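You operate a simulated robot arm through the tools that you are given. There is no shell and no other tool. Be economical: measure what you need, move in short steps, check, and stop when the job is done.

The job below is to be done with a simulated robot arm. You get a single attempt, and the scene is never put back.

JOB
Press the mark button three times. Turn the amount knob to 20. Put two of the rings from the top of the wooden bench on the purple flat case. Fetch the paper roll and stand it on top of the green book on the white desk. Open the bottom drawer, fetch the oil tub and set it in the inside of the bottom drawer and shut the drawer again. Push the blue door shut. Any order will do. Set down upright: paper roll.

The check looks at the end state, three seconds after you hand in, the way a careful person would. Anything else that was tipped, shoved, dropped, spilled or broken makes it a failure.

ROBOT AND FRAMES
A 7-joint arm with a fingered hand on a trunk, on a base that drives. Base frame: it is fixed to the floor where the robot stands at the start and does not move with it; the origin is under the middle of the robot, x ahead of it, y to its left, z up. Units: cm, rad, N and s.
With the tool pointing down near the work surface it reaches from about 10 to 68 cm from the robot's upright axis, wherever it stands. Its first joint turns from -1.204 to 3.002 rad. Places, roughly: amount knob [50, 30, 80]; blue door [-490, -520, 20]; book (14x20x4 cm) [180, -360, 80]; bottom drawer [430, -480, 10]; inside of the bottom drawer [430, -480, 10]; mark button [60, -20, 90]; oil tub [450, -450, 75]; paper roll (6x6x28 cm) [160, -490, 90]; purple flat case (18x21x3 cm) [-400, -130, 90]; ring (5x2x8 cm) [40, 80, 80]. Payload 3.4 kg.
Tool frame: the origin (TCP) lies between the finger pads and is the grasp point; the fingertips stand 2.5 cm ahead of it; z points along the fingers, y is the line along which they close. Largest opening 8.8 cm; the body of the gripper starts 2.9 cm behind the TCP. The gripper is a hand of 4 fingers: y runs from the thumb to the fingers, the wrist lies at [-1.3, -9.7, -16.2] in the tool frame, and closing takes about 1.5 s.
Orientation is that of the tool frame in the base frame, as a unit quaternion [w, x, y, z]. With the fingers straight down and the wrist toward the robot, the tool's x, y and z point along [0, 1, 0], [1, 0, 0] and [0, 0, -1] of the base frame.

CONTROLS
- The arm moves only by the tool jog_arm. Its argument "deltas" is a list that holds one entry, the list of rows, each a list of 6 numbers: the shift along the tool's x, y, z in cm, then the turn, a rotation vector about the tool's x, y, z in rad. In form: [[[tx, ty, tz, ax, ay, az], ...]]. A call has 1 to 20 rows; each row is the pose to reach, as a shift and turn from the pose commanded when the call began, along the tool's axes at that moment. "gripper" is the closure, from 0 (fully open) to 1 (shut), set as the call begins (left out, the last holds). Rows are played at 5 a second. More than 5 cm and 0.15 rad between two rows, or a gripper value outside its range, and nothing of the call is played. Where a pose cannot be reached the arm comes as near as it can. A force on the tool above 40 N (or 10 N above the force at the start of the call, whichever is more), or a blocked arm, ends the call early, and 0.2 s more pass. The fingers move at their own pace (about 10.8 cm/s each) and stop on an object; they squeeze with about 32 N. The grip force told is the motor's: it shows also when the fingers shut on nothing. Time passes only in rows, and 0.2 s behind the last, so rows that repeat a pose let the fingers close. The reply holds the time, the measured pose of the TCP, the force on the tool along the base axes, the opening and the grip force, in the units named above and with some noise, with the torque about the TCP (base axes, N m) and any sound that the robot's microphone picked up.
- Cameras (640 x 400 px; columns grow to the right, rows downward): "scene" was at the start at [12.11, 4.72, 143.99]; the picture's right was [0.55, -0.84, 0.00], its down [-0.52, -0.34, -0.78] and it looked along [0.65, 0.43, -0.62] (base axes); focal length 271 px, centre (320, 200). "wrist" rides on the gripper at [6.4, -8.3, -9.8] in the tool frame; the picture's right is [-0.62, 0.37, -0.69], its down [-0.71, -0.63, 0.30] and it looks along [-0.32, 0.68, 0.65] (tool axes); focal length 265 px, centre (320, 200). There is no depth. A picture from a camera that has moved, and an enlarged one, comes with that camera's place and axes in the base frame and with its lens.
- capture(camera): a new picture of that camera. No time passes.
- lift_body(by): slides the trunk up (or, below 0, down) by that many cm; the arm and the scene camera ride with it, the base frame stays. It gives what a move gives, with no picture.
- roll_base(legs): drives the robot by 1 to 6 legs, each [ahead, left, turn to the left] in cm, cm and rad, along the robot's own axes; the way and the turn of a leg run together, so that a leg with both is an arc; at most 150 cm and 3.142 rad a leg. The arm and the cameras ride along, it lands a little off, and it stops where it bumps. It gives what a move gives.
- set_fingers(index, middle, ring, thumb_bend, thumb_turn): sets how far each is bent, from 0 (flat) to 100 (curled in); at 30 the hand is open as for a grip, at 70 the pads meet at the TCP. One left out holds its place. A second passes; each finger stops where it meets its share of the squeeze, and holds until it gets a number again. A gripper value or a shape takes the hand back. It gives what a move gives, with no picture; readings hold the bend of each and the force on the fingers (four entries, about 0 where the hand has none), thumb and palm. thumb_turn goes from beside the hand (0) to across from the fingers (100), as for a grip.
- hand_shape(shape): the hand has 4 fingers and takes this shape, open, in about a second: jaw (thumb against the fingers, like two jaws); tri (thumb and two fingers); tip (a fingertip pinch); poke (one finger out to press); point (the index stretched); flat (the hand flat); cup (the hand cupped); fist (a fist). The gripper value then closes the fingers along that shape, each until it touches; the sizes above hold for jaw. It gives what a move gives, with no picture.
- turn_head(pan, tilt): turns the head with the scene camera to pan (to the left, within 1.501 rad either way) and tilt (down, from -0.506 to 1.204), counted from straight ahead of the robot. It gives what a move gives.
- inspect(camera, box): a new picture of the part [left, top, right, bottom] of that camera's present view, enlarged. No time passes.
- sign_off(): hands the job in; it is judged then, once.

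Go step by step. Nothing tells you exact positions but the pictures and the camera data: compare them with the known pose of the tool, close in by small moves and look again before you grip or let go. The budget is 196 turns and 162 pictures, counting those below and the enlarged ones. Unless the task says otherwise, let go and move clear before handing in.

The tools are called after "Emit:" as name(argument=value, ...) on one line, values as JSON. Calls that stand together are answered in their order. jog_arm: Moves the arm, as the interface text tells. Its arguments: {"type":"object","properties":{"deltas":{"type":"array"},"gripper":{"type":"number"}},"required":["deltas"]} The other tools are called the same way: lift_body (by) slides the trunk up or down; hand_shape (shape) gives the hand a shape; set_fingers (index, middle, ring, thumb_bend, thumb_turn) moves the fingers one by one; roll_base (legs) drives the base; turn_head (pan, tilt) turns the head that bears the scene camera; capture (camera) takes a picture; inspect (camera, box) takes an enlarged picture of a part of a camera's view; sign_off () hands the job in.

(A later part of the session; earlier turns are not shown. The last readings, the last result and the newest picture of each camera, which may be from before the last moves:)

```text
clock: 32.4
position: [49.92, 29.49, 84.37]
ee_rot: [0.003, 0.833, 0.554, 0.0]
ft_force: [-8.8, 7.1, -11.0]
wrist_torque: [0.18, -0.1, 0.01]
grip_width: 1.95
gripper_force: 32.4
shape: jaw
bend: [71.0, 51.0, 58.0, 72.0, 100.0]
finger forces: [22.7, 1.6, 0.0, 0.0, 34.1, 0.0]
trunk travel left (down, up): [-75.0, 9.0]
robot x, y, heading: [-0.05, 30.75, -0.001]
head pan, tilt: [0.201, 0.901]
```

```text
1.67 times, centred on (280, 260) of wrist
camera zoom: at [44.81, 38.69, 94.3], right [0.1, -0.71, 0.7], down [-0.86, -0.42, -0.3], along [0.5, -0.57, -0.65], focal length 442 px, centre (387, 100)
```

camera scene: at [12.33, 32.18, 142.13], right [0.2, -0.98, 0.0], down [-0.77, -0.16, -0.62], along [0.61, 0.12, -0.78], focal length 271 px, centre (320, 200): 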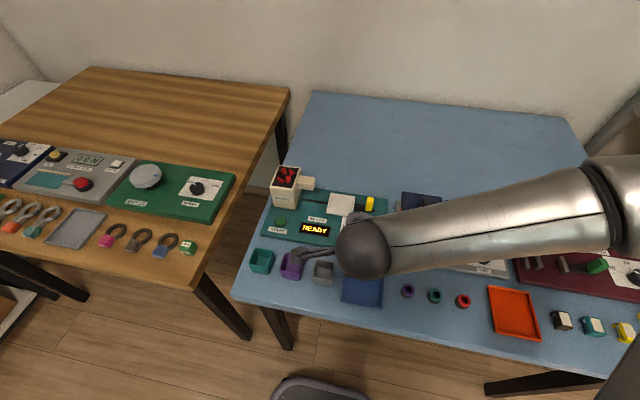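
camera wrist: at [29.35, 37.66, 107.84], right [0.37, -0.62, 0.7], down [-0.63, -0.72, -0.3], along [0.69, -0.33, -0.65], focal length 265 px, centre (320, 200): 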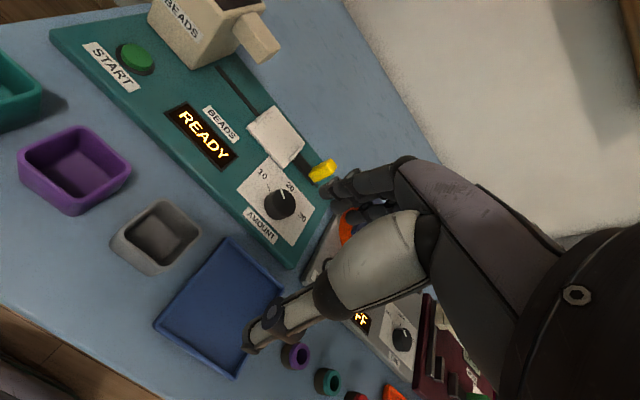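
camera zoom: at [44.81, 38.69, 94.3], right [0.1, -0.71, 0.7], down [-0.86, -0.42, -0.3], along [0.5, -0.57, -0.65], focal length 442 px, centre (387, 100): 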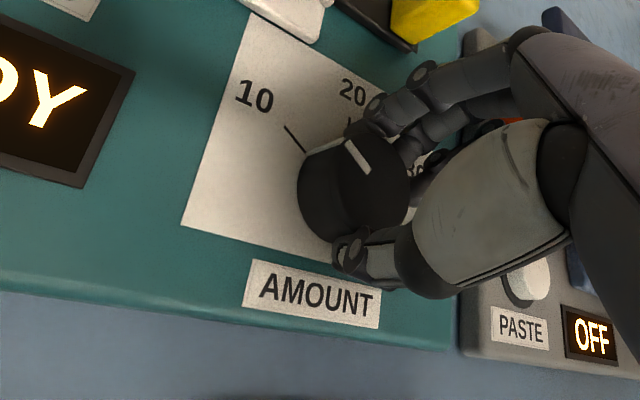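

The knob did not turn; the fingers slipped past its edge because the grip line is about 1 cm to one side. I'll open, turn back, lift and try the three-finger shape.

Emit:
jog_arm(deltas=[[[0, 0, 0, 0, 0, 0], [0, 0, 0, 0, 0, 0], [0, 0, 0, 0, 0, 0], [0, 0, 0, 0, 0, 0], [0, 0, -2, 0, 0, 0], [0, 0, -5, 0, 0, 0], [0, 0, -6, 0, 0, -0.1], [0, 0, -6, 0, 0, -0.2], [0, 0, -6, 0, 0, -0.3], [0, 0, -6, 0, 0, -0.4]]], gripper=0)

Emit:
hand_shape(shape="tri")

Emit:
inspect(camera="wrist", box=[160, 140, 400, 380])

```text
clock: 34.6
position: [50.05, 29.42, 90.53]
ee_rot: [0.003, 0.706, 0.708, 0.0]
ft_force: [0.0, 0.2, 0.0]
wrist_torque: [0.02, 0.01, -0.02]
grip_width: 8.78
gripper_force: 0.0
shape: jaw
bend: [30.0, 30.0, 30.0, 30.0, 98.0]
finger forces: [0.0, 0.0, 0.1, 0.1, 0.1, 0.0]
trunk travel left (down, up): [-75.0, 9.0]
robot x, y, heading: [-0.12, 30.68, -0.004]
head pan, tilt: [0.201, 0.901]
```

```text
clock: 35.5
position: [50.17, 29.35, 90.53]
ee_rot: [0.003, 0.706, 0.708, -0.002]
ft_force: [0.1, -0.3, -0.4]
wrist_torque: [0.01, 0.03, -0.01]
grip_width: 8.75
gripper_force: 0.0
shape: tri
bend: [30.0, 30.0, 99.0, 30.0, 98.0]
finger forces: [0.0, 0.0, 0.1, 0.0, 0.0, 0.1]
trunk travel left (down, up): [-75.0, 9.0]
robot x, y, heading: [-0.04, 30.76, -0.001]
head pan, tilt: [0.201, 0.901]
```

```text
1.67 times, centred on (280, 260) of wrist
camera zoom: at [41.73, 35.85, 100.35], right [0.37, -0.62, 0.7], down [-0.63, -0.72, -0.3], along [0.68, -0.33, -0.65], focal length 442 px, centre (387, 100)
```

zoom: 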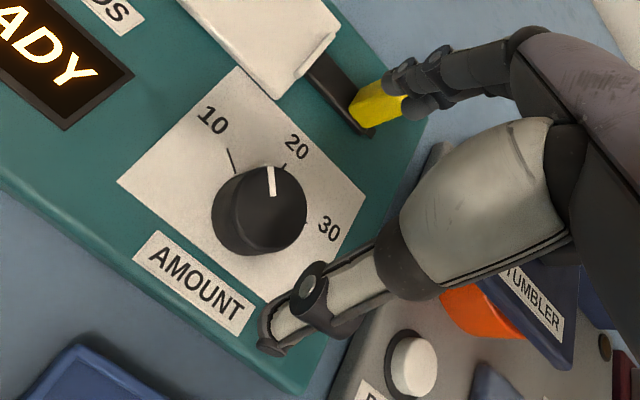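

The pointer moved only slightly toward 20. I'll shift 0.9 cm sideways, close partly in the air and check how the fingertips straddle the knob.

Emit:
jog_arm(deltas=[[[0.5, 0, 0, 0, 0, 0], [0.9, 0, 0, 0, 0, 0], [0.9, 0, 1, 0, 0, 0], [0.9, 0, 2, 0, 0, 0], [0.9, 0, 2.5, 0, 0, 0], [0.9, 0, 2.5, 0, 0, 0]]], gripper=0.4)

Emit:
inspect(camera="wrist", box=[160, 140, 400, 380])

Emit:
capture(camera="scene")

```text
clock: 36.9
position: [50.16, 30.18, 87.99]
ee_rot: [0.001, 0.707, 0.707, -0.001]
ft_force: [0.0, 0.2, 0.2]
wrist_torque: [0.04, -0.04, 0.01]
grip_width: 5.31
gripper_force: 0.0
shape: tri
bend: [73.0, 40.0, 99.0, 64.0, 100.0]
finger forces: [0.0, 0.1, 0.1, 0.2, 0.0, 0.1]
trunk travel left (down, up): [-75.0, 9.0]
robot x, y, heading: [-0.24, 30.77, -0.002]
head pan, tilt: [0.201, 0.901]
```

```text
1.67 times, centred on (280, 260) of wrist
camera zoom: at [41.64, 36.63, 97.81], right [0.37, -0.62, 0.7], down [-0.63, -0.72, -0.3], along [0.69, -0.33, -0.65], focal length 442 px, centre (387, 100)
```

zoom: 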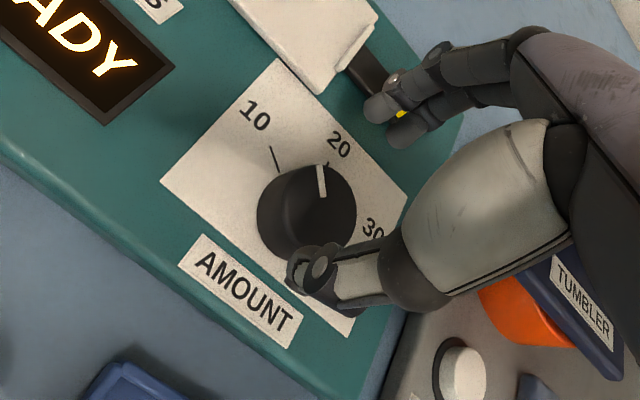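

```text
122 pictures are left
camera scene: at [12.32, 32.09, 142.14], right [0.2, -0.98, 0.0], down [-0.77, -0.16, -0.62], along [0.61, 0.12, -0.78], focal length 271 px, centre (320, 200)
```

scene: 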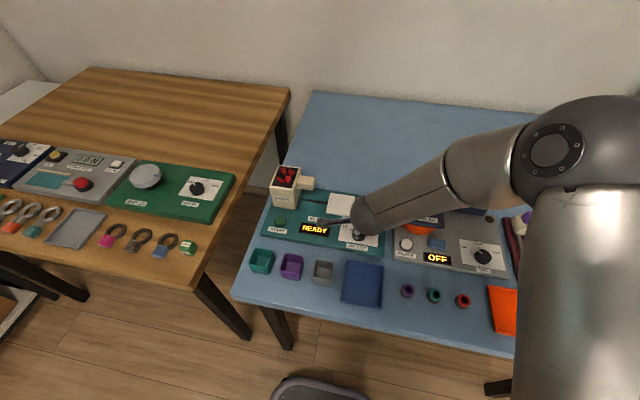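

The thumb and two fingers are centred about the TCP and the knob centre is near (50.2, 29.8). I'll trim, descend and grip.

Emit:
jog_arm(deltas=[[[-0.35, 0, 1, 0, 0, 0], [-0.35, 0, 2.5, 0, 0, 0], [-0.35, 0, 3.6, 0, 0, 0]]])

Emit:
jog_arm(deltas=[[[0, 0, 0, 0, 0, 0], [0, 0, 0, 0, 0, 0], [0, 0, 0, 0, 0, 0], [0, 0, 0, 0, 0, 0], [0, 0, 0, 0, 0, 0], [0, 0, 0, 0, 0, 0], [0, 0, 0, 0, 0, 0]]], gripper=1)

Emit:
inspect(camera="wrist", box=[160, 140, 400, 380])

```text
clock: 37.7
position: [50.12, 29.75, 84.37]
ee_rot: [0.002, 0.707, 0.708, -0.001]
ft_force: [0.2, 0.5, -0.6]
wrist_torque: [-0.04, 0.01, -0.02]
grip_width: 5.34
gripper_force: 0.1
shape: tri
bend: [73.0, 40.0, 99.0, 64.0, 100.0]
finger forces: [0.0, 0.0, 0.0, 0.0, 0.0, 0.1]
trunk travel left (down, up): [-75.0, 9.0]
robot x, y, heading: [-0.09, 30.5, -0.003]
head pan, tilt: [0.201, 0.901]
```

```text
clock: 39.3
position: [50.05, 29.8, 84.39]
ee_rot: [0.002, 0.706, 0.708, -0.002]
ft_force: [-1.6, 1.0, -2.7]
wrist_torque: [0.06, -0.01, 0.01]
grip_width: 2.79
gripper_force: 32.0
shape: tri
bend: [74.0, 55.0, 100.0, 73.0, 100.0]
finger forces: [13.4, 14.8, 0.1, 0.0, 28.9, 0.0]
trunk travel left (down, up): [-75.0, 9.0]
robot x, y, heading: [0.1, 30.33, 0.001]
head pan, tilt: [0.201, 0.901]
```

```text
1.67 times, centred on (280, 260) of wrist
camera zoom: at [41.64, 36.23, 94.25], right [0.37, -0.62, 0.7], down [-0.63, -0.72, -0.3], along [0.68, -0.33, -0.65], focal length 442 px, centre (387, 100)
```

zoom: 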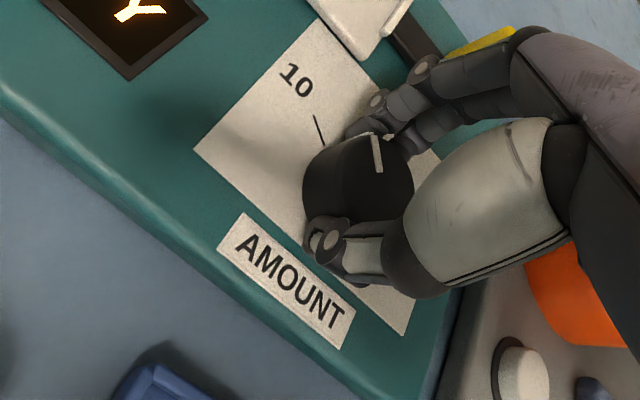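

The grip is balanced now. The pointer is about 40° short of 20, so I'll turn 0.55 rad and check.

Emit:
jog_arm(deltas=[[[0, 0, 0, 0, 0, 0.09], [0, 0, 0, 0, 0, 0.18], [0, 0, 0, 0, 0, 0.27], [0, 0, 0, 0, 0, 0.36], [0, 0, 0, 0, 0, 0.45], [0, 0, 0, 0, 0, 0.55]]])

Emit:
inspect(camera="wrist", box=[160, 140, 400, 380])

```text
clock: 40.7
position: [50.26, 29.78, 84.38]
ee_rot: [0.003, 0.872, 0.489, 0.0]
ft_force: [1.1, -1.0, -2.3]
wrist_torque: [-0.02, -0.05, 0.02]
grip_width: 2.78
gripper_force: 32.1
shape: tri
bend: [74.0, 55.0, 100.0, 73.0, 100.0]
finger forces: [13.3, 17.2, 0.0, 0.1, 28.4, 0.1]
trunk travel left (down, up): [-75.0, 9.0]
robot x, y, heading: [-0.06, 30.58, 0.0]
head pan, tilt: [0.201, 0.901]
```

```text
1.67 times, centred on (280, 260) of wrist
camera zoom: at [46.36, 39.61, 94.23], right [-0.01, -0.72, 0.7], down [-0.91, -0.28, -0.3], along [0.41, -0.64, -0.65], focal length 442 px, centre (387, 100)
```

zoom: 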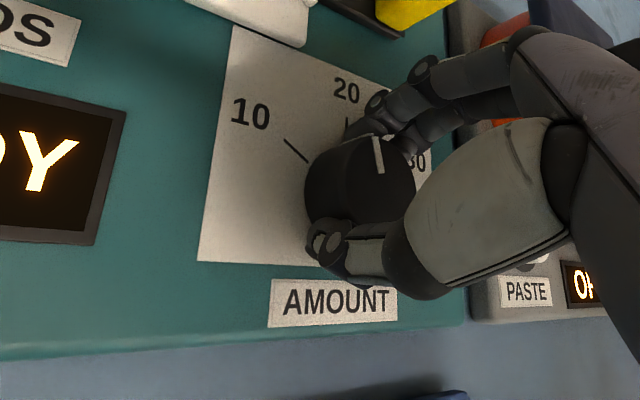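

About 8° remain. I'll turn a little more, release and lift to look.

Emit:
jog_arm(deltas=[[[0, 0, 0, 0, 0, 0.06], [0, 0, 0, 0, 0, 0.12], [0, 0, 0, 0, 0, 0.12]]])

Emit:
jog_arm(deltas=[[[0, 0, 0, 0, 0, 0], [0, 0, 0, 0, 0, 0], [0, 0, 0, 0, 0, 0], [0, 0, 0, 0, 0, 0], [0, 0, 0, 0, 0, 0], [0, 0, -3, 0, 0, 0], [0, 0, -6, 0, 0, 0], [-1, -1, -8, 0, 0, -0.13], [-1, -1, -8, 0, 0, -0.26], [-1, -1, -8, 0, 0, -0.39], [-1, -1, -8, 0, 0, -0.52], [-1, -1, -8, 0, 0, -0.67]]], gripper=0)

Emit:
inspect(camera="wrist", box=[160, 140, 340, 290])

```text
clock: 41.5
position: [50.27, 29.76, 84.49]
ee_rot: [0.003, 0.9, 0.435, 0.0]
ft_force: [1.6, -3.9, -2.5]
wrist_torque: [-0.04, -0.05, -0.01]
grip_width: 2.77
gripper_force: 31.9
shape: tri
bend: [74.0, 55.0, 100.0, 73.0, 100.0]
finger forces: [13.5, 17.9, 0.0, 0.1, 27.9, 0.0]
trunk travel left (down, up): [-75.0, 9.0]
robot x, y, heading: [-0.15, 30.87, -0.003]
head pan, tilt: [0.201, 0.901]
```

```text
clock: 44.1
position: [48.87, 29.74, 92.38]
ee_rot: [0.003, 0.706, 0.708, -0.001]
ft_force: [0.9, -0.3, -0.7]
wrist_torque: [-0.04, 0.03, 0.01]
grip_width: 8.73
gripper_force: 0.1
shape: tri
bend: [30.0, 30.0, 99.0, 30.0, 98.0]
finger forces: [0.0, 0.0, 0.1, 0.1, 0.1, 0.0]
trunk travel left (down, up): [-75.0, 9.0]
robot x, y, heading: [0.09, 30.58, 0.003]
head pan, tilt: [0.201, 0.901]
```

```text
2.67 times, centred on (250, 215) of wrist
camera zoom: at [40.27, 36.1, 102.23], right [0.37, -0.62, 0.7], down [-0.63, -0.72, -0.3], along [0.69, -0.32, -0.65], focal length 708 px, centre (507, 160)
```

zoom: 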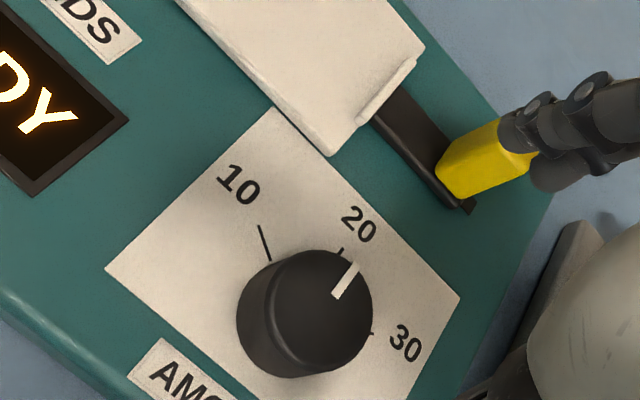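

The pointer is about 5° short of the 20 tick. I'll re-grip and trim it.

Emit:
jog_arm(deltas=[[[0, 1.3, 3, 0, 0, 0], [0, 1.3, 6, 0, 0, 0], [0, 1.3, 8, 0, 0, 0], [0, 1.3, 8, 0, 0, 0]]], gripper=0.4)

Emit:
jog_arm(deltas=[[[0, 0, 0, 0, 0, 0], [0, 0, 0, 0, 0, 0], [0, 0, 0, 0, 0, 0], [0, 0, 0, 0, 0, 0], [0, 0, 0, 0, 0, 0], [0, 0, 0, 0, 0, 0.05], [0, 0, 0, 0, 0, 0.09], [0, 0, 0, 0, 0, 0.09]]], gripper=1)

Emit:
jog_arm(deltas=[[[0, 0, 0, 0, 0, 0], [0, 0, 0, 0, 0, 0], [0, 0, 0, 0, 0, 0], [0, 0, 0, 0, 0, 0], [0, 0, 0, 0, 0, 0], [0, 0, -3, 0, 0, 0], [0, 0, -6, 0, 0, 0], [0, -3, -8, 0, 0, -0.09]]], gripper=0)

Emit:
inspect(camera="wrist", box=[180, 140, 340, 260])

```text
clock: 45.1
position: [50.11, 29.78, 84.3]
ee_rot: [0.002, 0.706, 0.708, -0.001]
ft_force: [0.1, -0.1, -0.4]
wrist_torque: [0.04, 0.01, -0.01]
grip_width: 5.32
gripper_force: 0.1
shape: tri
bend: [73.0, 40.0, 99.0, 64.0, 100.0]
finger forces: [0.2, 0.0, 0.0, 0.0, 0.0, 0.1]
trunk travel left (down, up): [-75.0, 9.0]
robot x, y, heading: [0.01, 30.85, 0.003]
head pan, tilt: [0.201, 0.901]
```

```text
clock: 46.9
position: [50.06, 29.94, 84.32]
ee_rot: [0.003, 0.738, 0.675, -0.002]
ft_force: [-1.6, 3.4, -2.1]
wrist_torque: [0.09, 0.06, 0.01]
grip_width: 2.8
gripper_force: 31.6
shape: tri
bend: [74.0, 54.0, 100.0, 73.0, 100.0]
finger forces: [13.5, 14.6, 0.1, 0.0, 29.5, 0.0]
trunk travel left (down, up): [-75.0, 9.0]
robot x, y, heading: [-0.37, 30.74, -0.0]
head pan, tilt: [0.201, 0.901]
```

```text
clock: 48.7
position: [46.81, 29.94, 92.49]
ee_rot: [0.003, 0.706, 0.708, 0.0]
ft_force: [0.6, 0.9, -0.7]
wrist_torque: [0.0, 0.0, 0.02]
grip_width: 8.77
gripper_force: 0.0
shape: tri
bend: [30.0, 30.0, 99.0, 30.0, 98.0]
finger forces: [0.0, 0.1, 0.0, 0.1, 0.1, 0.0]
trunk travel left (down, up): [-75.0, 9.0]
robot x, y, heading: [0.15, 31.0, -0.002]
head pan, tilt: [0.201, 0.901]
```

```text
3.33 times, centred on (260, 200) of wrist
camera zoom: at [38.32, 36.24, 102.33], right [0.37, -0.62, 0.7], down [-0.63, -0.72, -0.3], along [0.69, -0.33, -0.65], focal length 885 px, centre (520, 200)
```

zoom: 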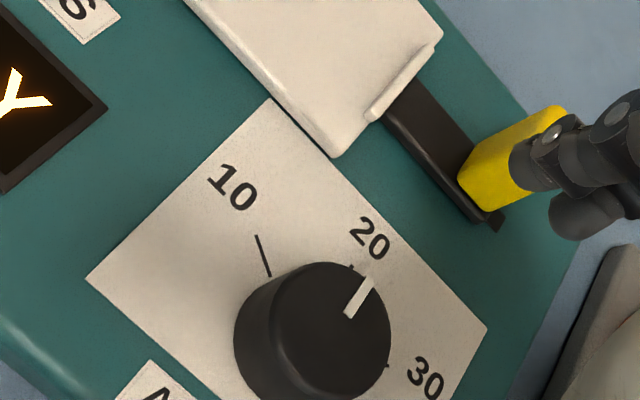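

Emit:
inspect(camera="wrist", box=[235, 200, 315, 260])

```text
6.67 times, centred on (275, 230) of wrist
camera zoom: at [38.32, 36.24, 102.33], right [0.37, -0.62, 0.7], down [-0.63, -0.72, -0.3], along [0.69, -0.33, -0.65], focal length 1769 px, centre (620, 0)
```

zoom: 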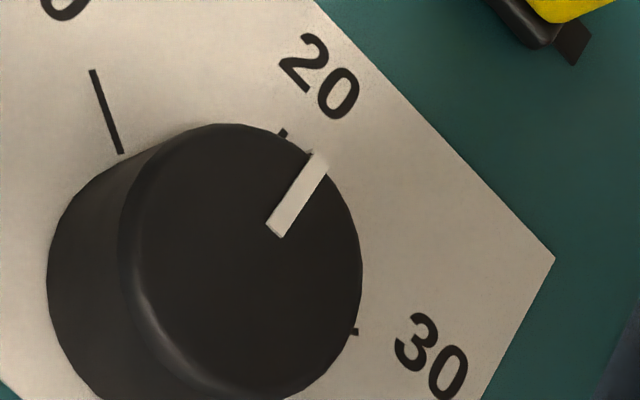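

About 3° remain, so I'll do one more small trim.

Emit:
jog_arm(deltas=[[[0, 3.2, 3, 0, 0, 0], [0, 3.2, 6, 0, 0, 0], [0, 3.2, 8.1, 0, 0, 0], [0, 3.2, 8.1, 0, 0, 0]]], gripper=0.4)

Emit:
jog_arm(deltas=[[[0, 0, 0, 0, 0, 0], [0, 0, 0, 0, 0, 0], [0, 0, 0, 0, 0, 0], [0, 0, 0, 0, 0, 0], [0, 0, 0, 0, 0, 0], [0, 0, 0, 0, 0, 0.05], [0, 0, 0, 0, 0, 0.06], [0, 0, 0, 0, 0, 0.06]]], gripper=1)

Emit:
jog_arm(deltas=[[[0, 0, 0, 0, 0, 0], [0, 0, 0, 0, 0, 0], [0, 0, 0, 0, 0, 0], [0, 0, 0, 0, 0, 0], [0, 0, 0, 0, 0, 0], [0, 0, -3, 0, 0, 0], [0, 0, -6, 0, 0, 0], [0, -3, -8, 0, 0, -0.06]]], gripper=0)

Emit:
inspect(camera="wrist", box=[235, 200, 315, 260])

```text
clock: 49.7
position: [50.12, 29.86, 84.25]
ee_rot: [0.002, 0.706, 0.708, -0.002]
ft_force: [0.5, 0.0, -0.5]
wrist_torque: [-0.03, 0.0, 0.0]
grip_width: 5.3
gripper_force: 0.0
shape: tri
bend: [73.0, 40.0, 99.0, 64.0, 100.0]
finger forces: [0.1, 0.0, 0.0, 0.0, 0.0, 0.1]
trunk travel left (down, up): [-75.0, 9.0]
robot x, y, heading: [-0.03, 30.81, -0.003]
head pan, tilt: [0.201, 0.901]
```

```text
clock: 51.5
position: [50.21, 29.97, 84.17]
ee_rot: [0.002, 0.728, 0.686, -0.002]
ft_force: [-1.6, 0.5, -3.1]
wrist_torque: [-0.01, 0.02, 0.01]
grip_width: 2.75
gripper_force: 31.7
shape: tri
bend: [74.0, 55.0, 100.0, 73.0, 100.0]
finger forces: [12.8, 15.2, 0.1, 0.0, 30.1, 0.0]
trunk travel left (down, up): [-75.0, 9.0]
robot x, y, heading: [0.15, 30.63, 0.001]
head pan, tilt: [0.201, 0.901]
```

```text
clock: 53.3
position: [47.11, 30.09, 92.25]
ee_rot: [0.002, 0.706, 0.708, -0.001]
ft_force: [-0.4, 0.4, 0.4]
wrist_torque: [-0.01, -0.04, 0.03]
grip_width: 8.78
gripper_force: 0.1
shape: tri
bend: [30.0, 30.0, 99.0, 30.0, 98.0]
finger forces: [0.0, 0.0, 0.0, 0.0, 0.0, 0.0]
trunk travel left (down, up): [-75.0, 9.0]
robot x, y, heading: [-0.04, 30.46, 0.005]
head pan, tilt: [0.201, 0.901]
```

```text
6.67 times, centred on (275, 230) of wrist
camera zoom: at [38.65, 36.48, 102.04], right [0.37, -0.62, 0.7], down [-0.63, -0.72, -0.3], along [0.69, -0.33, -0.65], focal length 1769 px, centre (620, 0)
```

zoom: 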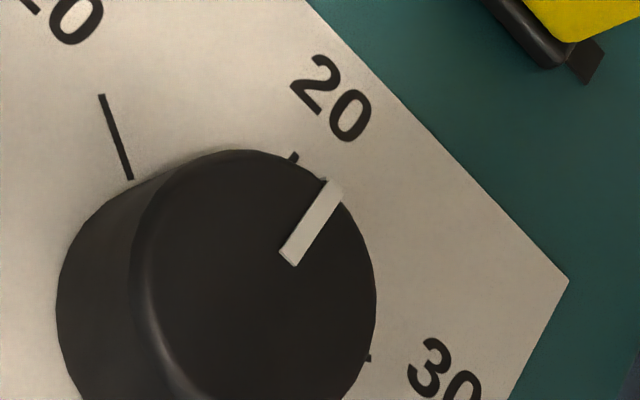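

The knob is within about 2° of 20, so that is done. Next I'll look at the rings on the wooden bench to the left.

Emit:
jog_arm(deltas=[[[0, -3, -3, 0, 0, 0], [0, -7, -6, 0, 0, 0], [0, -11, -9, 0, 0, 0], [0, -14, -13, 0, 0, 0], [0, -17, -16, 0, 0, 0]]])

Emit:
turn_head(pan=0.9, tilt=0.8)

Emit:
capture(camera="scene")

```text
clock: 54.5
position: [30.12, 30.2, 108.64]
ee_rot: [0.002, 0.707, 0.708, -0.003]
ft_force: [0.2, -1.1, 0.4]
wrist_torque: [0.01, -0.04, 0.03]
grip_width: 8.8
gripper_force: 0.1
shape: tri
bend: [30.0, 30.0, 99.0, 30.0, 97.0]
finger forces: [0.1, 0.0, 0.0, 0.0, 0.0, 0.0]
out of reach, approached as far as the arm can: row 5
trunk travel left (down, up): [-75.0, 9.0]
robot x, y, heading: [-0.26, 30.6, -0.003]
head pan, tilt: [0.201, 0.901]
```

```text
clock: 55.6
position: [30.34, 30.32, 108.51]
ee_rot: [0.002, 0.706, 0.708, -0.002]
ft_force: [0.3, -0.8, 0.5]
wrist_torque: [-0.02, 0.0, 0.01]
grip_width: 8.8
gripper_force: 0.1
shape: tri
bend: [30.0, 30.0, 99.0, 30.0, 97.0]
finger forces: [0.1, 0.0, 0.0, 0.0, 0.1, 0.0]
trunk travel left (down, up): [-75.0, 9.0]
robot x, y, heading: [0.07, 30.72, -0.004]
head pan, tilt: [0.901, 0.799]
```

```text
115 pictures are left
camera scene: at [9.93, 36.91, 142.93], right [0.78, -0.62, 0.0], down [-0.45, -0.56, -0.7], along [0.43, 0.55, -0.72], focal length 271 px, centre (320, 200)
```

scene: 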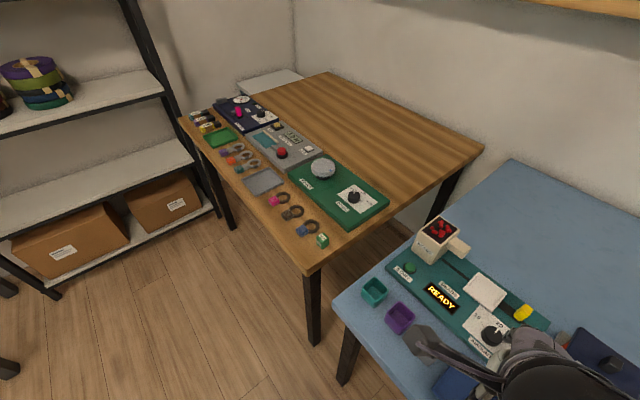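

Emit:
inspect(camera="scene", box=[175, 90, 335, 260])

Emit:
inspect(camera="scene", box=[250, 170, 340, 250])

```text
2.35 times, centred on (255, 175) of scene
camera zoom: at [9.93, 36.91, 142.93], right [0.78, -0.62, 0.0], down [-0.45, -0.56, -0.7], along [0.43, 0.55, -0.72], focal length 637 px, centre (473, 259)
```

zoom: 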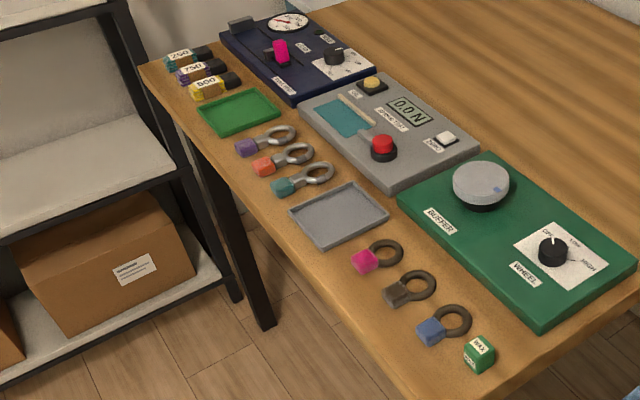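

```text
5.00 times, centred on (295, 210) of scene
camera zoom: at [9.93, 36.91, 142.93], right [0.78, -0.62, 0.0], down [-0.45, -0.56, -0.7], along [0.43, 0.55, -0.72], focal length 1354 px, centre (445, 150)
```

zoom: 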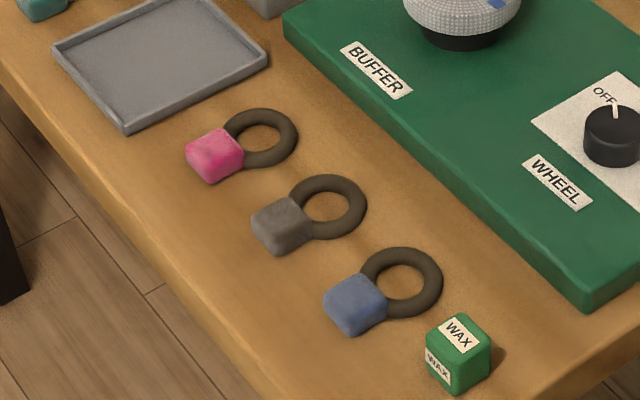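

The dark rings (pink, grey, blue) on the wooden bench match the 5x2x8 size; blue lies around (37, 78) with its block toward me. I'll roll left so they're straight ahead.

Emit:
roll_base(legs=[[0, 48, 0]])

Emit:
hand_shape(shape="tip")

Emit:
capture(camera="wrist")

Emit:
capture(camera="scene")

```text
clock: 58.4
position: [30.21, 78.47, 108.54]
ee_rot: [0.002, 0.705, 0.71, -0.002]
ft_force: [0.3, 0.1, 0.0]
wrist_torque: [-0.03, -0.04, -0.03]
grip_width: 8.78
gripper_force: 0.0
shape: tri
bend: [30.0, 30.0, 99.0, 30.0, 97.0]
finger forces: [0.0, 0.0, 0.1, 0.1, 0.0, 0.1]
trunk travel left (down, up): [-75.0, 9.0]
robot x, y, heading: [-0.38, 78.37, 0.008]
head pan, tilt: [0.901, 0.799]
```

```text
clock: 59.3
position: [30.11, 78.51, 108.63]
ee_rot: [0.002, 0.704, 0.71, -0.001]
ft_force: [-0.5, -0.1, -0.5]
wrist_torque: [0.02, 0.01, 0.02]
grip_width: 8.78
gripper_force: 0.1
shape: tip
bend: [30.0, 98.0, 99.0, 30.0, 97.0]
finger forces: [0.0, 0.1, 0.1, 0.0, 0.0, 0.0]
trunk travel left (down, up): [-75.0, 9.0]
robot x, y, heading: [-0.39, 78.34, 0.006]
head pan, tilt: [0.901, 0.799]
```

```text
112 pictures are left
camera wrist: at [21.6, 84.82, 118.42], right [0.37, -0.61, 0.7], down [-0.62, -0.72, -0.3], along [0.69, -0.32, -0.65], focal length 265 px, centre (320, 200)
```

wrist: 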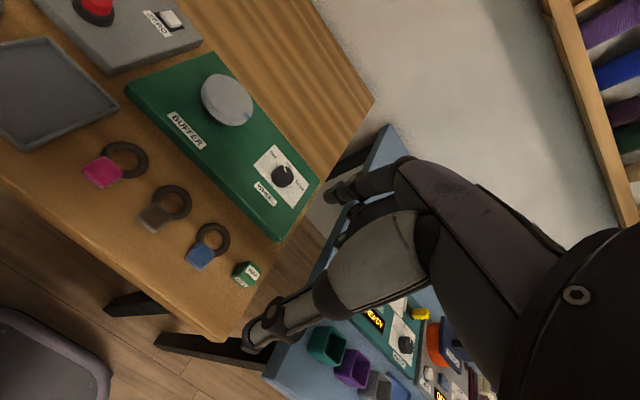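

```text
111 pictures are left
camera scene: at [9.7, 84.82, 142.93], right [0.79, -0.62, 0.0], down [-0.44, -0.57, -0.7], along [0.43, 0.55, -0.72], focal length 271 px, centre (320, 200)
```

scene: 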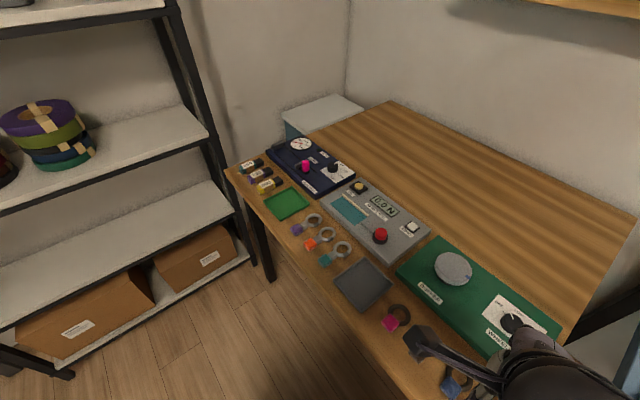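

Blue's block is at about (36, 77.6) and the wax jar is clear at y≈71. I'll rotate the tool 90° so the pinch closes across the block.

Emit:
jog_arm(deltas=[[[0, 1, 0, 0, 0, 0.14], [0, 2, 0, 0, 0, 0.28], [0, 3, 0, 0, 0, 0.42], [0, 4, 0, 0, 0, 0.56], [0, 5, 0, 0, 0, 0.7], [0, 5, 0, 0, 0, 0.84], [0, 5, 0, 0, 0, 0.98], [0, 5, 0, 0, 0, 1.12], [0, 5, 0, 0, 0, 1.26], [0, 5, 0, 0, 0, 1.4], [0, 5, 0, 0, 0, 1.54]]])

Emit:
capture(camera="wrist")

```text
clock: 61.7
position: [35.03, 78.46, 108.53]
ee_rot: [0.003, 1.0, 0.019, 0.0]
ft_force: [-0.3, -0.2, -0.2]
wrist_torque: [0.02, 0.03, 0.01]
grip_width: 8.79
gripper_force: 0.1
shape: tip
bend: [30.0, 98.0, 99.0, 30.0, 97.0]
finger forces: [0.1, 0.0, 0.0, 0.1, 0.0, 0.1]
trunk travel left (down, up): [-75.0, 9.0]
robot x, y, heading: [-0.13, 78.67, 0.006]
head pan, tilt: [0.901, 0.799]
```

```text
110 pictures are left
camera wrist: at [41.15, 87.06, 118.41], right [-0.61, -0.39, 0.69], down [-0.74, 0.6, -0.31], along [-0.3, -0.7, -0.65], focal length 265 px, centre (320, 200)
```

wrist: 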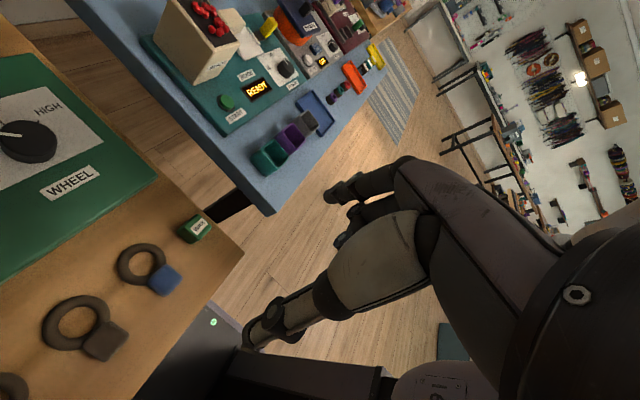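

The rotation works. Now I'll move above the blue block and look.

Emit:
jog_arm(deltas=[[[0.3, 0.5, 4, 0, 0, 0], [0.6, 0.95, 8, 0, 0, 0], [0.6, 0.95, 12, 0, 0, 0], [0.6, 0.95, 16, 0, 0, 0], [0.6, 0.95, 20, 0, 0, 0]]], gripper=0.4)

Emit:
inspect(camera="wrist", box=[120, 120, 440, 380])

Emit:
capture(camera="scene")

```text
clock: 62.9
position: [36.11, 77.45, 88.47]
ee_rot: [0.002, 1.0, 0.02, -0.001]
ft_force: [0.4, -0.3, 0.4]
wrist_torque: [-0.01, -0.02, 0.0]
grip_width: 5.32
gripper_force: 0.1
shape: tip
bend: [30.0, 98.0, 99.0, 64.0, 100.0]
finger forces: [0.0, 0.1, 0.0, 0.0, 0.0, 0.1]
trunk travel left (down, up): [-75.0, 9.0]
robot x, y, heading: [-0.2, 78.49, 0.001]
head pan, tilt: [0.901, 0.799]
```

```text
1.54 times, centred on (280, 250) of wrist
camera zoom: at [42.13, 86.04, 98.32], right [-0.61, -0.39, 0.69], down [-0.74, 0.6, -0.31], along [-0.3, -0.7, -0.65], focal length 408 px, centre (382, 123)
```

zoom: 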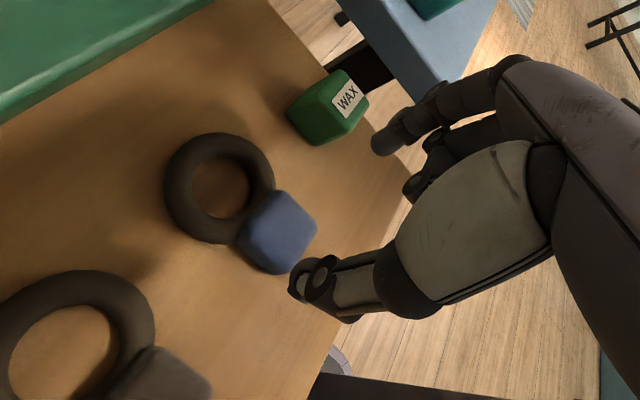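

```text
108 pictures are left
camera scene: at [9.79, 84.85, 142.92], right [0.79, -0.62, 0.0], down [-0.44, -0.57, -0.7], along [0.43, 0.55, -0.72], focal length 271 px, centre (320, 200)
```

scene: 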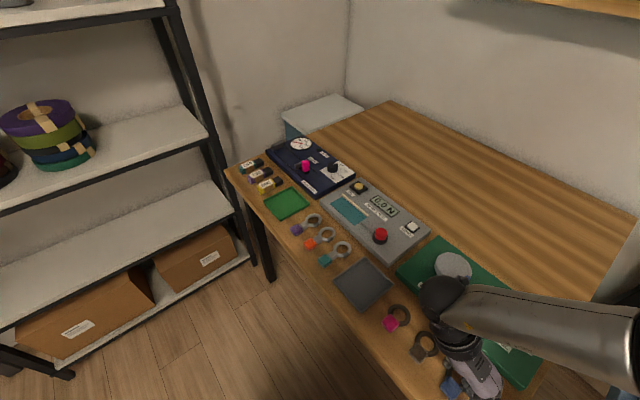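

The fingers straddle the block well. I'll descend to just above the bench surface.

Emit:
jog_arm(deltas=[[[-0.4, -0.1, 2, 0, 0, 0], [-0.4, -0.1, 4, 0, 0, 0], [-0.4, -0.1, 5.5, 0, 0, 0], [-0.4, -0.1, 6, 0, 0, 0], [-0.4, -0.1, 6.4, 0, 0, 0]]])

Emit:
inspect(camera="wrist", box=[120, 120, 440, 380])

```text
clock: 64.1
position: [35.34, 77.51, 82.55]
ee_rot: [0.003, 1.0, 0.019, 0.004]
ft_force: [2.2, 0.0, 36.2]
wrist_torque: [0.4, -0.16, 0.04]
grip_width: 5.19
gripper_force: 0.1
shape: tip
bend: [29.0, 98.0, 99.0, 67.0, 100.0]
finger forces: [12.1, 0.1, 0.1, 0.0, 23.3, 0.0]
trunk travel left (down, up): [-75.0, 9.0]
robot x, y, heading: [-0.1, 78.1, 0.006]
head pan, tilt: [0.901, 0.799]
```

```text
1.54 times, centred on (280, 250) of wrist
camera zoom: at [41.3, 86.15, 92.38], right [-0.61, -0.39, 0.69], down [-0.74, 0.6, -0.31], along [-0.29, -0.7, -0.65], focal length 408 px, centre (382, 123)
```

zoom: 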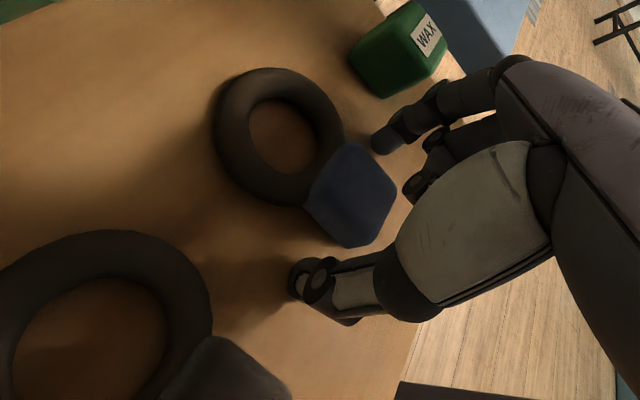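

Contact at the bench (surface z≈80). I'll raise 0.5, trim toward the block centre and pinch.

Emit:
jog_arm(deltas=[[[0.3, -0.3, -0.5, 0, 0, 0], [0.4, -0.4, -0.5, 0, 0, 0]]])

Emit:
jog_arm(deltas=[[[0, 0, 0, 0, 0, 0], [0, 0, 0, 0, 0, 0], [0, 0, 0, 0, 0, 0], [0, 0, 0, 0, 0, 0], [0, 0, 0, 0, 0, 0], [0, 0, 0, 0, 0, 0], [0, 0, 0, 0, 0, 0], [0, 0, 0, 0, 0, 0]]], gripper=1)

Emit:
inspect(camera="wrist", box=[120, 120, 440, 380])

```text
clock: 64.7
position: [35.72, 77.83, 82.55]
ee_rot: [0.003, 1.0, 0.02, 0.0]
ft_force: [-0.5, -1.5, 5.2]
wrist_torque: [0.14, 0.0, 0.03]
grip_width: 5.07
gripper_force: 0.0
shape: tip
bend: [30.0, 98.0, 99.0, 67.0, 100.0]
finger forces: [0.1, 0.1, 0.1, 0.0, 5.5, 0.0]
trunk travel left (down, up): [-75.0, 9.0]
robot x, y, heading: [0.35, 78.59, 0.007]
head pan, tilt: [0.901, 0.799]
```

```text
clock: 66.5
position: [35.68, 77.99, 82.68]
ee_rot: [0.002, 1.0, 0.02, 0.001]
ft_force: [-0.9, -0.3, -0.3]
wrist_torque: [-0.01, -0.01, 0.0]
grip_width: 2.87
gripper_force: 32.4
shape: tip
bend: [74.0, 100.0, 100.0, 75.0, 100.0]
finger forces: [28.1, 0.0, 0.0, 0.0, 28.1, 0.0]
trunk travel left (down, up): [-75.0, 9.0]
robot x, y, heading: [-0.32, 78.49, 0.01]
head pan, tilt: [0.901, 0.799]
```

```text
1.54 times, centred on (280, 250) of wrist
camera zoom: at [41.76, 86.56, 92.44], right [-0.61, -0.39, 0.69], down [-0.74, 0.6, -0.31], along [-0.3, -0.7, -0.65], focal length 408 px, centre (382, 123)
```

zoom: 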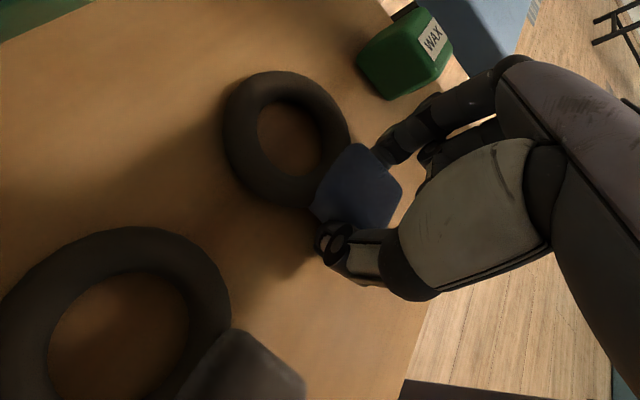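

Gripped at 2.9 cm. I'll lift and check the hold.

Emit:
jog_arm(deltas=[[[0, 0, -2, 0, 0, 0], [0, 0, -6, 0, 0, 0], [0, 0, -10, 0, 0, 0], [-3, 0, -14, 0, 0, 0], [-6, 0, -18, 0, 0, 0], [-8, 0, -22, 0, 0, 0]]])

Emit:
capture(camera="wrist")

```text
clock: 67.9
position: [27.47, 77.33, 104.8]
ee_rot: [0.003, 1.0, 0.021, 0.0]
ft_force: [0.8, -0.6, 0.3]
wrist_torque: [0.01, 0.03, -0.03]
grip_width: 2.85
gripper_force: 32.0
shape: tip
bend: [74.0, 100.0, 100.0, 75.0, 100.0]
finger forces: [28.0, 0.0, 0.0, 0.0, 27.9, 0.0]
trunk travel left (down, up): [-75.0, 9.0]
robot x, y, heading: [-0.01, 78.48, 0.01]
head pan, tilt: [0.901, 0.799]
```

```text
105 pictures are left
camera wrist: at [33.41, 85.96, 114.62], right [-0.61, -0.39, 0.69], down [-0.74, 0.6, -0.31], along [-0.3, -0.7, -0.65], focal length 265 px, centre (320, 200)
```

wrist: 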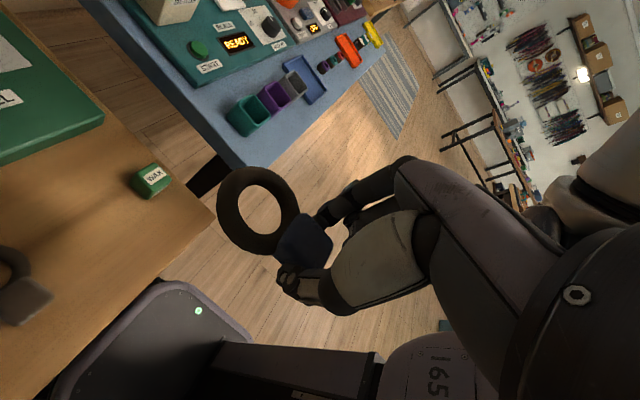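

The ring is held well. I'll back off, turn around and survey the way to the purple case.

Emit:
roll_base(legs=[[-40, 0, 0], [0, 0, -2.6]])

Emit:
turn_head(pan=0.0, tilt=0.35)

Emit:
capture(camera="scene")

Emit:
turn_head(pan=0.9, tilt=0.3)

Emit:
capture(camera="scene")

```text
clock: 76.5
position: [-64.34, 64.16, 104.74]
ee_rot: [-0.001, -0.297, 0.955, 0.002]
ft_force: [0.3, 0.3, 0.3]
wrist_torque: [-0.01, 0.0, -0.02]
grip_width: 2.85
gripper_force: 31.7
shape: tip
bend: [74.0, 100.0, 100.0, 75.0, 100.0]
finger forces: [28.0, 0.0, 0.1, 0.0, 28.0, 0.1]
trunk travel left (down, up): [-75.0, 9.0]
robot x, y, heading: [-40.09, 78.16, -2.568]
head pan, tilt: [0.901, 0.799]
```

```text
clock: 77.7
position: [-64.36, 64.0, 104.7]
ee_rot: [-0.001, -0.297, 0.955, 0.002]
ft_force: [0.7, 0.8, -0.4]
wrist_torque: [0.0, -0.01, 0.0]
grip_width: 2.86
gripper_force: 31.9
shape: tip
bend: [74.0, 100.0, 100.0, 75.0, 100.0]
finger forces: [28.0, 0.0, 0.1, 0.0, 28.0, 0.0]
trunk travel left (down, up): [-75.0, 9.0]
robot x, y, heading: [-40.11, 77.9, -2.565]
head pan, tilt: [0.0, 0.351]
```

```text
104 pictures are left
camera scene: at [-52.37, 70.36, 146.89], right [-0.54, 0.84, 0.0], down [0.29, 0.19, -0.94], along [-0.79, -0.51, -0.34], focal length 271 px, centre (320, 200)
```

scene: 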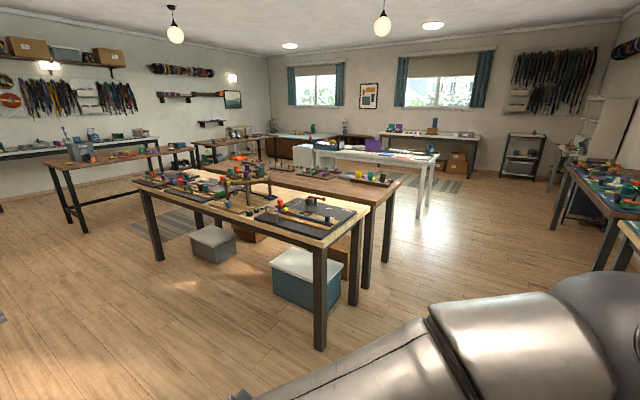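

```text
clock: 78.9
position: [-64.37, 64.15, 104.83]
ee_rot: [-0.001, -0.297, 0.955, 0.002]
ft_force: [-0.3, -0.1, -0.8]
wrist_torque: [0.0, 0.02, 0.0]
grip_width: 2.85
gripper_force: 32.0
shape: tip
bend: [74.0, 100.0, 100.0, 75.0, 100.0]
finger forces: [28.0, 0.0, 0.0, 0.0, 28.0, 0.0]
trunk travel left (down, up): [-75.0, 9.0]
robot x, y, heading: [-40.03, 78.23, -2.565]
head pan, tilt: [0.901, 0.3]
```

```text
103 pictures are left
camera scene: at [-45.48, 66.12, 147.36], right [-1.0, 0.1, 0.0], down [0.03, 0.29, -0.96], along [-0.09, -0.95, -0.3], focal length 271 px, centre (320, 200)
```

scene: 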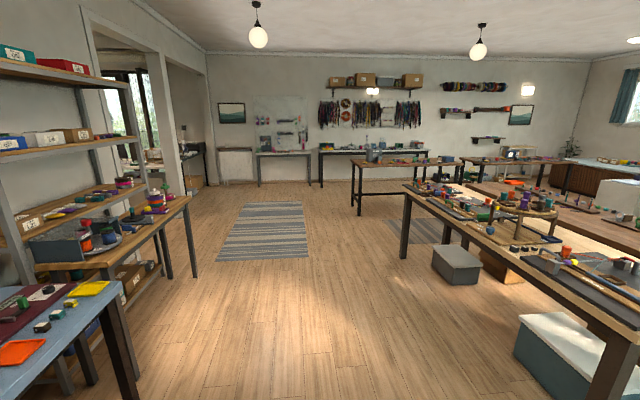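

Emit:
turn_head(pan=0.0, tilt=0.3)

Emit:
inspect(camera="scene", box=[260, 90, 480, 220])

```text
clock: 80.1
position: [-64.27, 64.22, 104.74]
ee_rot: [-0.001, -0.298, 0.955, 0.003]
ft_force: [1.1, 0.0, -0.4]
wrist_torque: [-0.02, 0.02, 0.0]
grip_width: 2.85
gripper_force: 31.4
shape: tip
bend: [74.0, 100.0, 100.0, 75.0, 100.0]
finger forces: [28.0, 0.1, 0.0, 0.1, 27.9, 0.0]
trunk travel left (down, up): [-75.0, 9.0]
robot x, y, heading: [-39.84, 78.18, -2.565]
head pan, tilt: [0.0, 0.3]
```

```text
2.91 times, centred on (370, 155) of scene
camera zoom: at [-52.4, 70.35, 147.36], right [-0.54, 0.84, 0.0], down [0.25, 0.16, -0.96], along [-0.8, -0.52, -0.3], focal length 788 px, centre (174, 331)
```

zoom: 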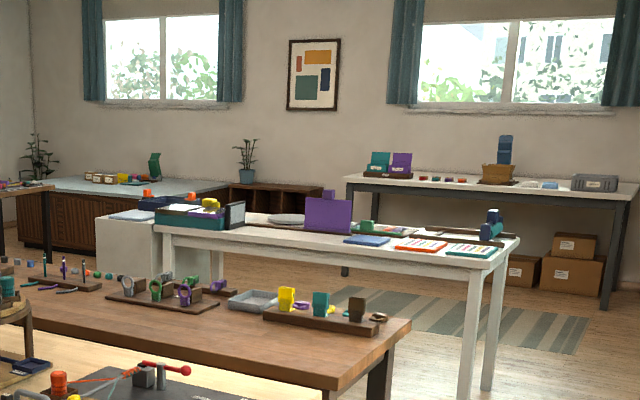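

The white desk lies ahead; the purple case should be near its far left end. I'll drive along the free corridor at y≈70 and look again.

Emit:
roll_base(legs=[[0, 0, -0.577], [150, 0, 0], [90, 5, 0]])

Emit:
turn_head(pan=0.8, tilt=0.45)

Emit:
capture(camera="scene")

```text
clock: 93.5
position: [-310.02, 78.53, 104.7]
ee_rot: [0.0, -0.008, 1.0, 0.003]
ft_force: [-0.7, 0.5, -0.7]
wrist_torque: [-0.01, -0.05, -0.02]
grip_width: 2.85
gripper_force: 31.5
shape: tip
bend: [74.0, 100.0, 100.0, 75.0, 100.0]
finger forces: [28.0, 0.0, 0.0, 0.0, 28.0, 0.0]
trunk travel left (down, up): [-75.0, 9.0]
robot x, y, heading: [-282.61, 77.45, 3.121]
head pan, tilt: [0.0, 0.3]
```

```text
clock: 94.7
position: [-310.03, 78.59, 104.59]
ee_rot: [0.0, -0.008, 1.0, 0.002]
ft_force: [0.2, 0.1, -1.4]
wrist_torque: [-0.01, -0.04, -0.01]
grip_width: 2.85
gripper_force: 32.4
shape: tip
bend: [74.0, 100.0, 100.0, 75.0, 100.0]
finger forces: [28.1, 0.1, 0.0, 0.0, 28.0, 0.1]
trunk travel left (down, up): [-75.0, 9.0]
robot x, y, heading: [-282.14, 76.94, 3.124]
head pan, tilt: [0.799, 0.45]
```

```text
101 pictures are left
camera scene: at [-293.86, 70.47, 145.97], right [-0.7, 0.71, 0.0], down [0.31, 0.31, -0.9], along [-0.64, -0.63, -0.44], focal length 271 px, centre (320, 200)
```

scene: 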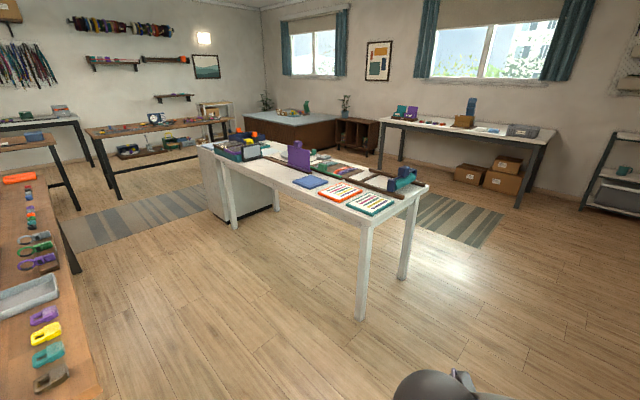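

The case area is at the far-left end of the white desk. I'll drive up the aisle between the wooden table (edge x≈-285) and the desk (edge x≈-383).

Emit:
roll_base(legs=[[51, 0, 0.018], [0, 120, 0], [0, 60, 0]])

Emit:
turn_head(pan=0.2, tilt=0.7)

Emit:
capture(camera="scene")

```text
clock: 106.4
position: [-360.16, -102.07, 104.69]
ee_rot: [0.001, -0.019, 1.0, 0.003]
ft_force: [0.2, -0.3, -0.2]
wrist_torque: [-0.01, 0.02, -0.05]
grip_width: 2.87
gripper_force: 31.5
shape: tip
bend: [74.0, 100.0, 100.0, 75.0, 100.0]
finger forces: [28.0, 0.1, 0.0, 0.0, 28.1, 0.0]
trunk travel left (down, up): [-75.0, 9.0]
robot x, y, heading: [-332.24, -103.19, -3.138]
head pan, tilt: [0.799, 0.45]
```

```text
clock: 107.4
position: [-360.19, -102.28, 104.7]
ee_rot: [-0.001, -0.018, 1.0, 0.002]
ft_force: [0.2, -0.2, 1.1]
wrist_torque: [0.03, -0.02, 0.01]
grip_width: 2.85
gripper_force: 31.7
shape: tip
bend: [74.0, 100.0, 100.0, 75.0, 100.0]
finger forces: [28.0, 0.0, 0.0, 0.0, 28.0, 0.1]
trunk travel left (down, up): [-75.0, 9.0]
robot x, y, heading: [-332.15, -103.28, -3.137]
head pan, tilt: [0.201, 0.7]
```

```text
100 pictures are left
camera scene: at [-345.72, -105.05, 143.75], right [-0.2, 0.98, 0.0], down [0.63, 0.13, -0.77], along [-0.75, -0.16, -0.64], focal length 271 px, centre (320, 200)
```

scene: 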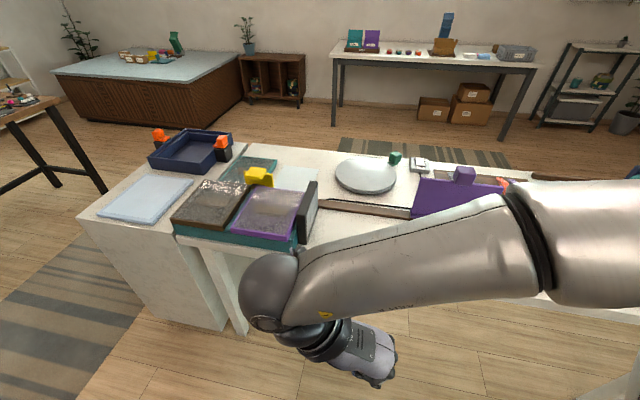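

Emit:
inspect(camera="scene", box=[80, 120, 340, 260])

```text
2.46 times, centred on (210, 190) of scene
camera zoom: at [-345.72, -105.05, 143.75], right [-0.2, 0.98, 0.0], down [0.63, 0.13, -0.77], along [-0.75, -0.16, -0.64], focal length 667 px, centre (591, 225)
```

zoom: 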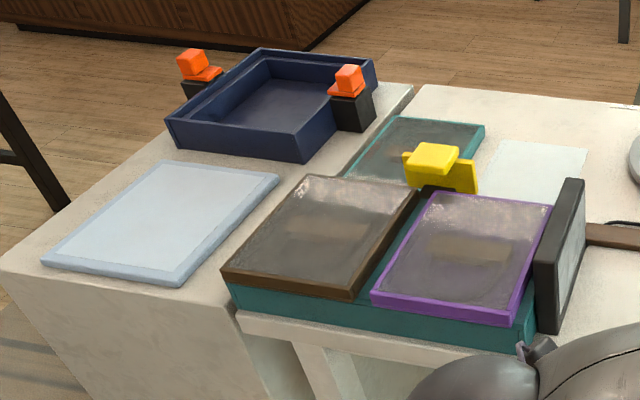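

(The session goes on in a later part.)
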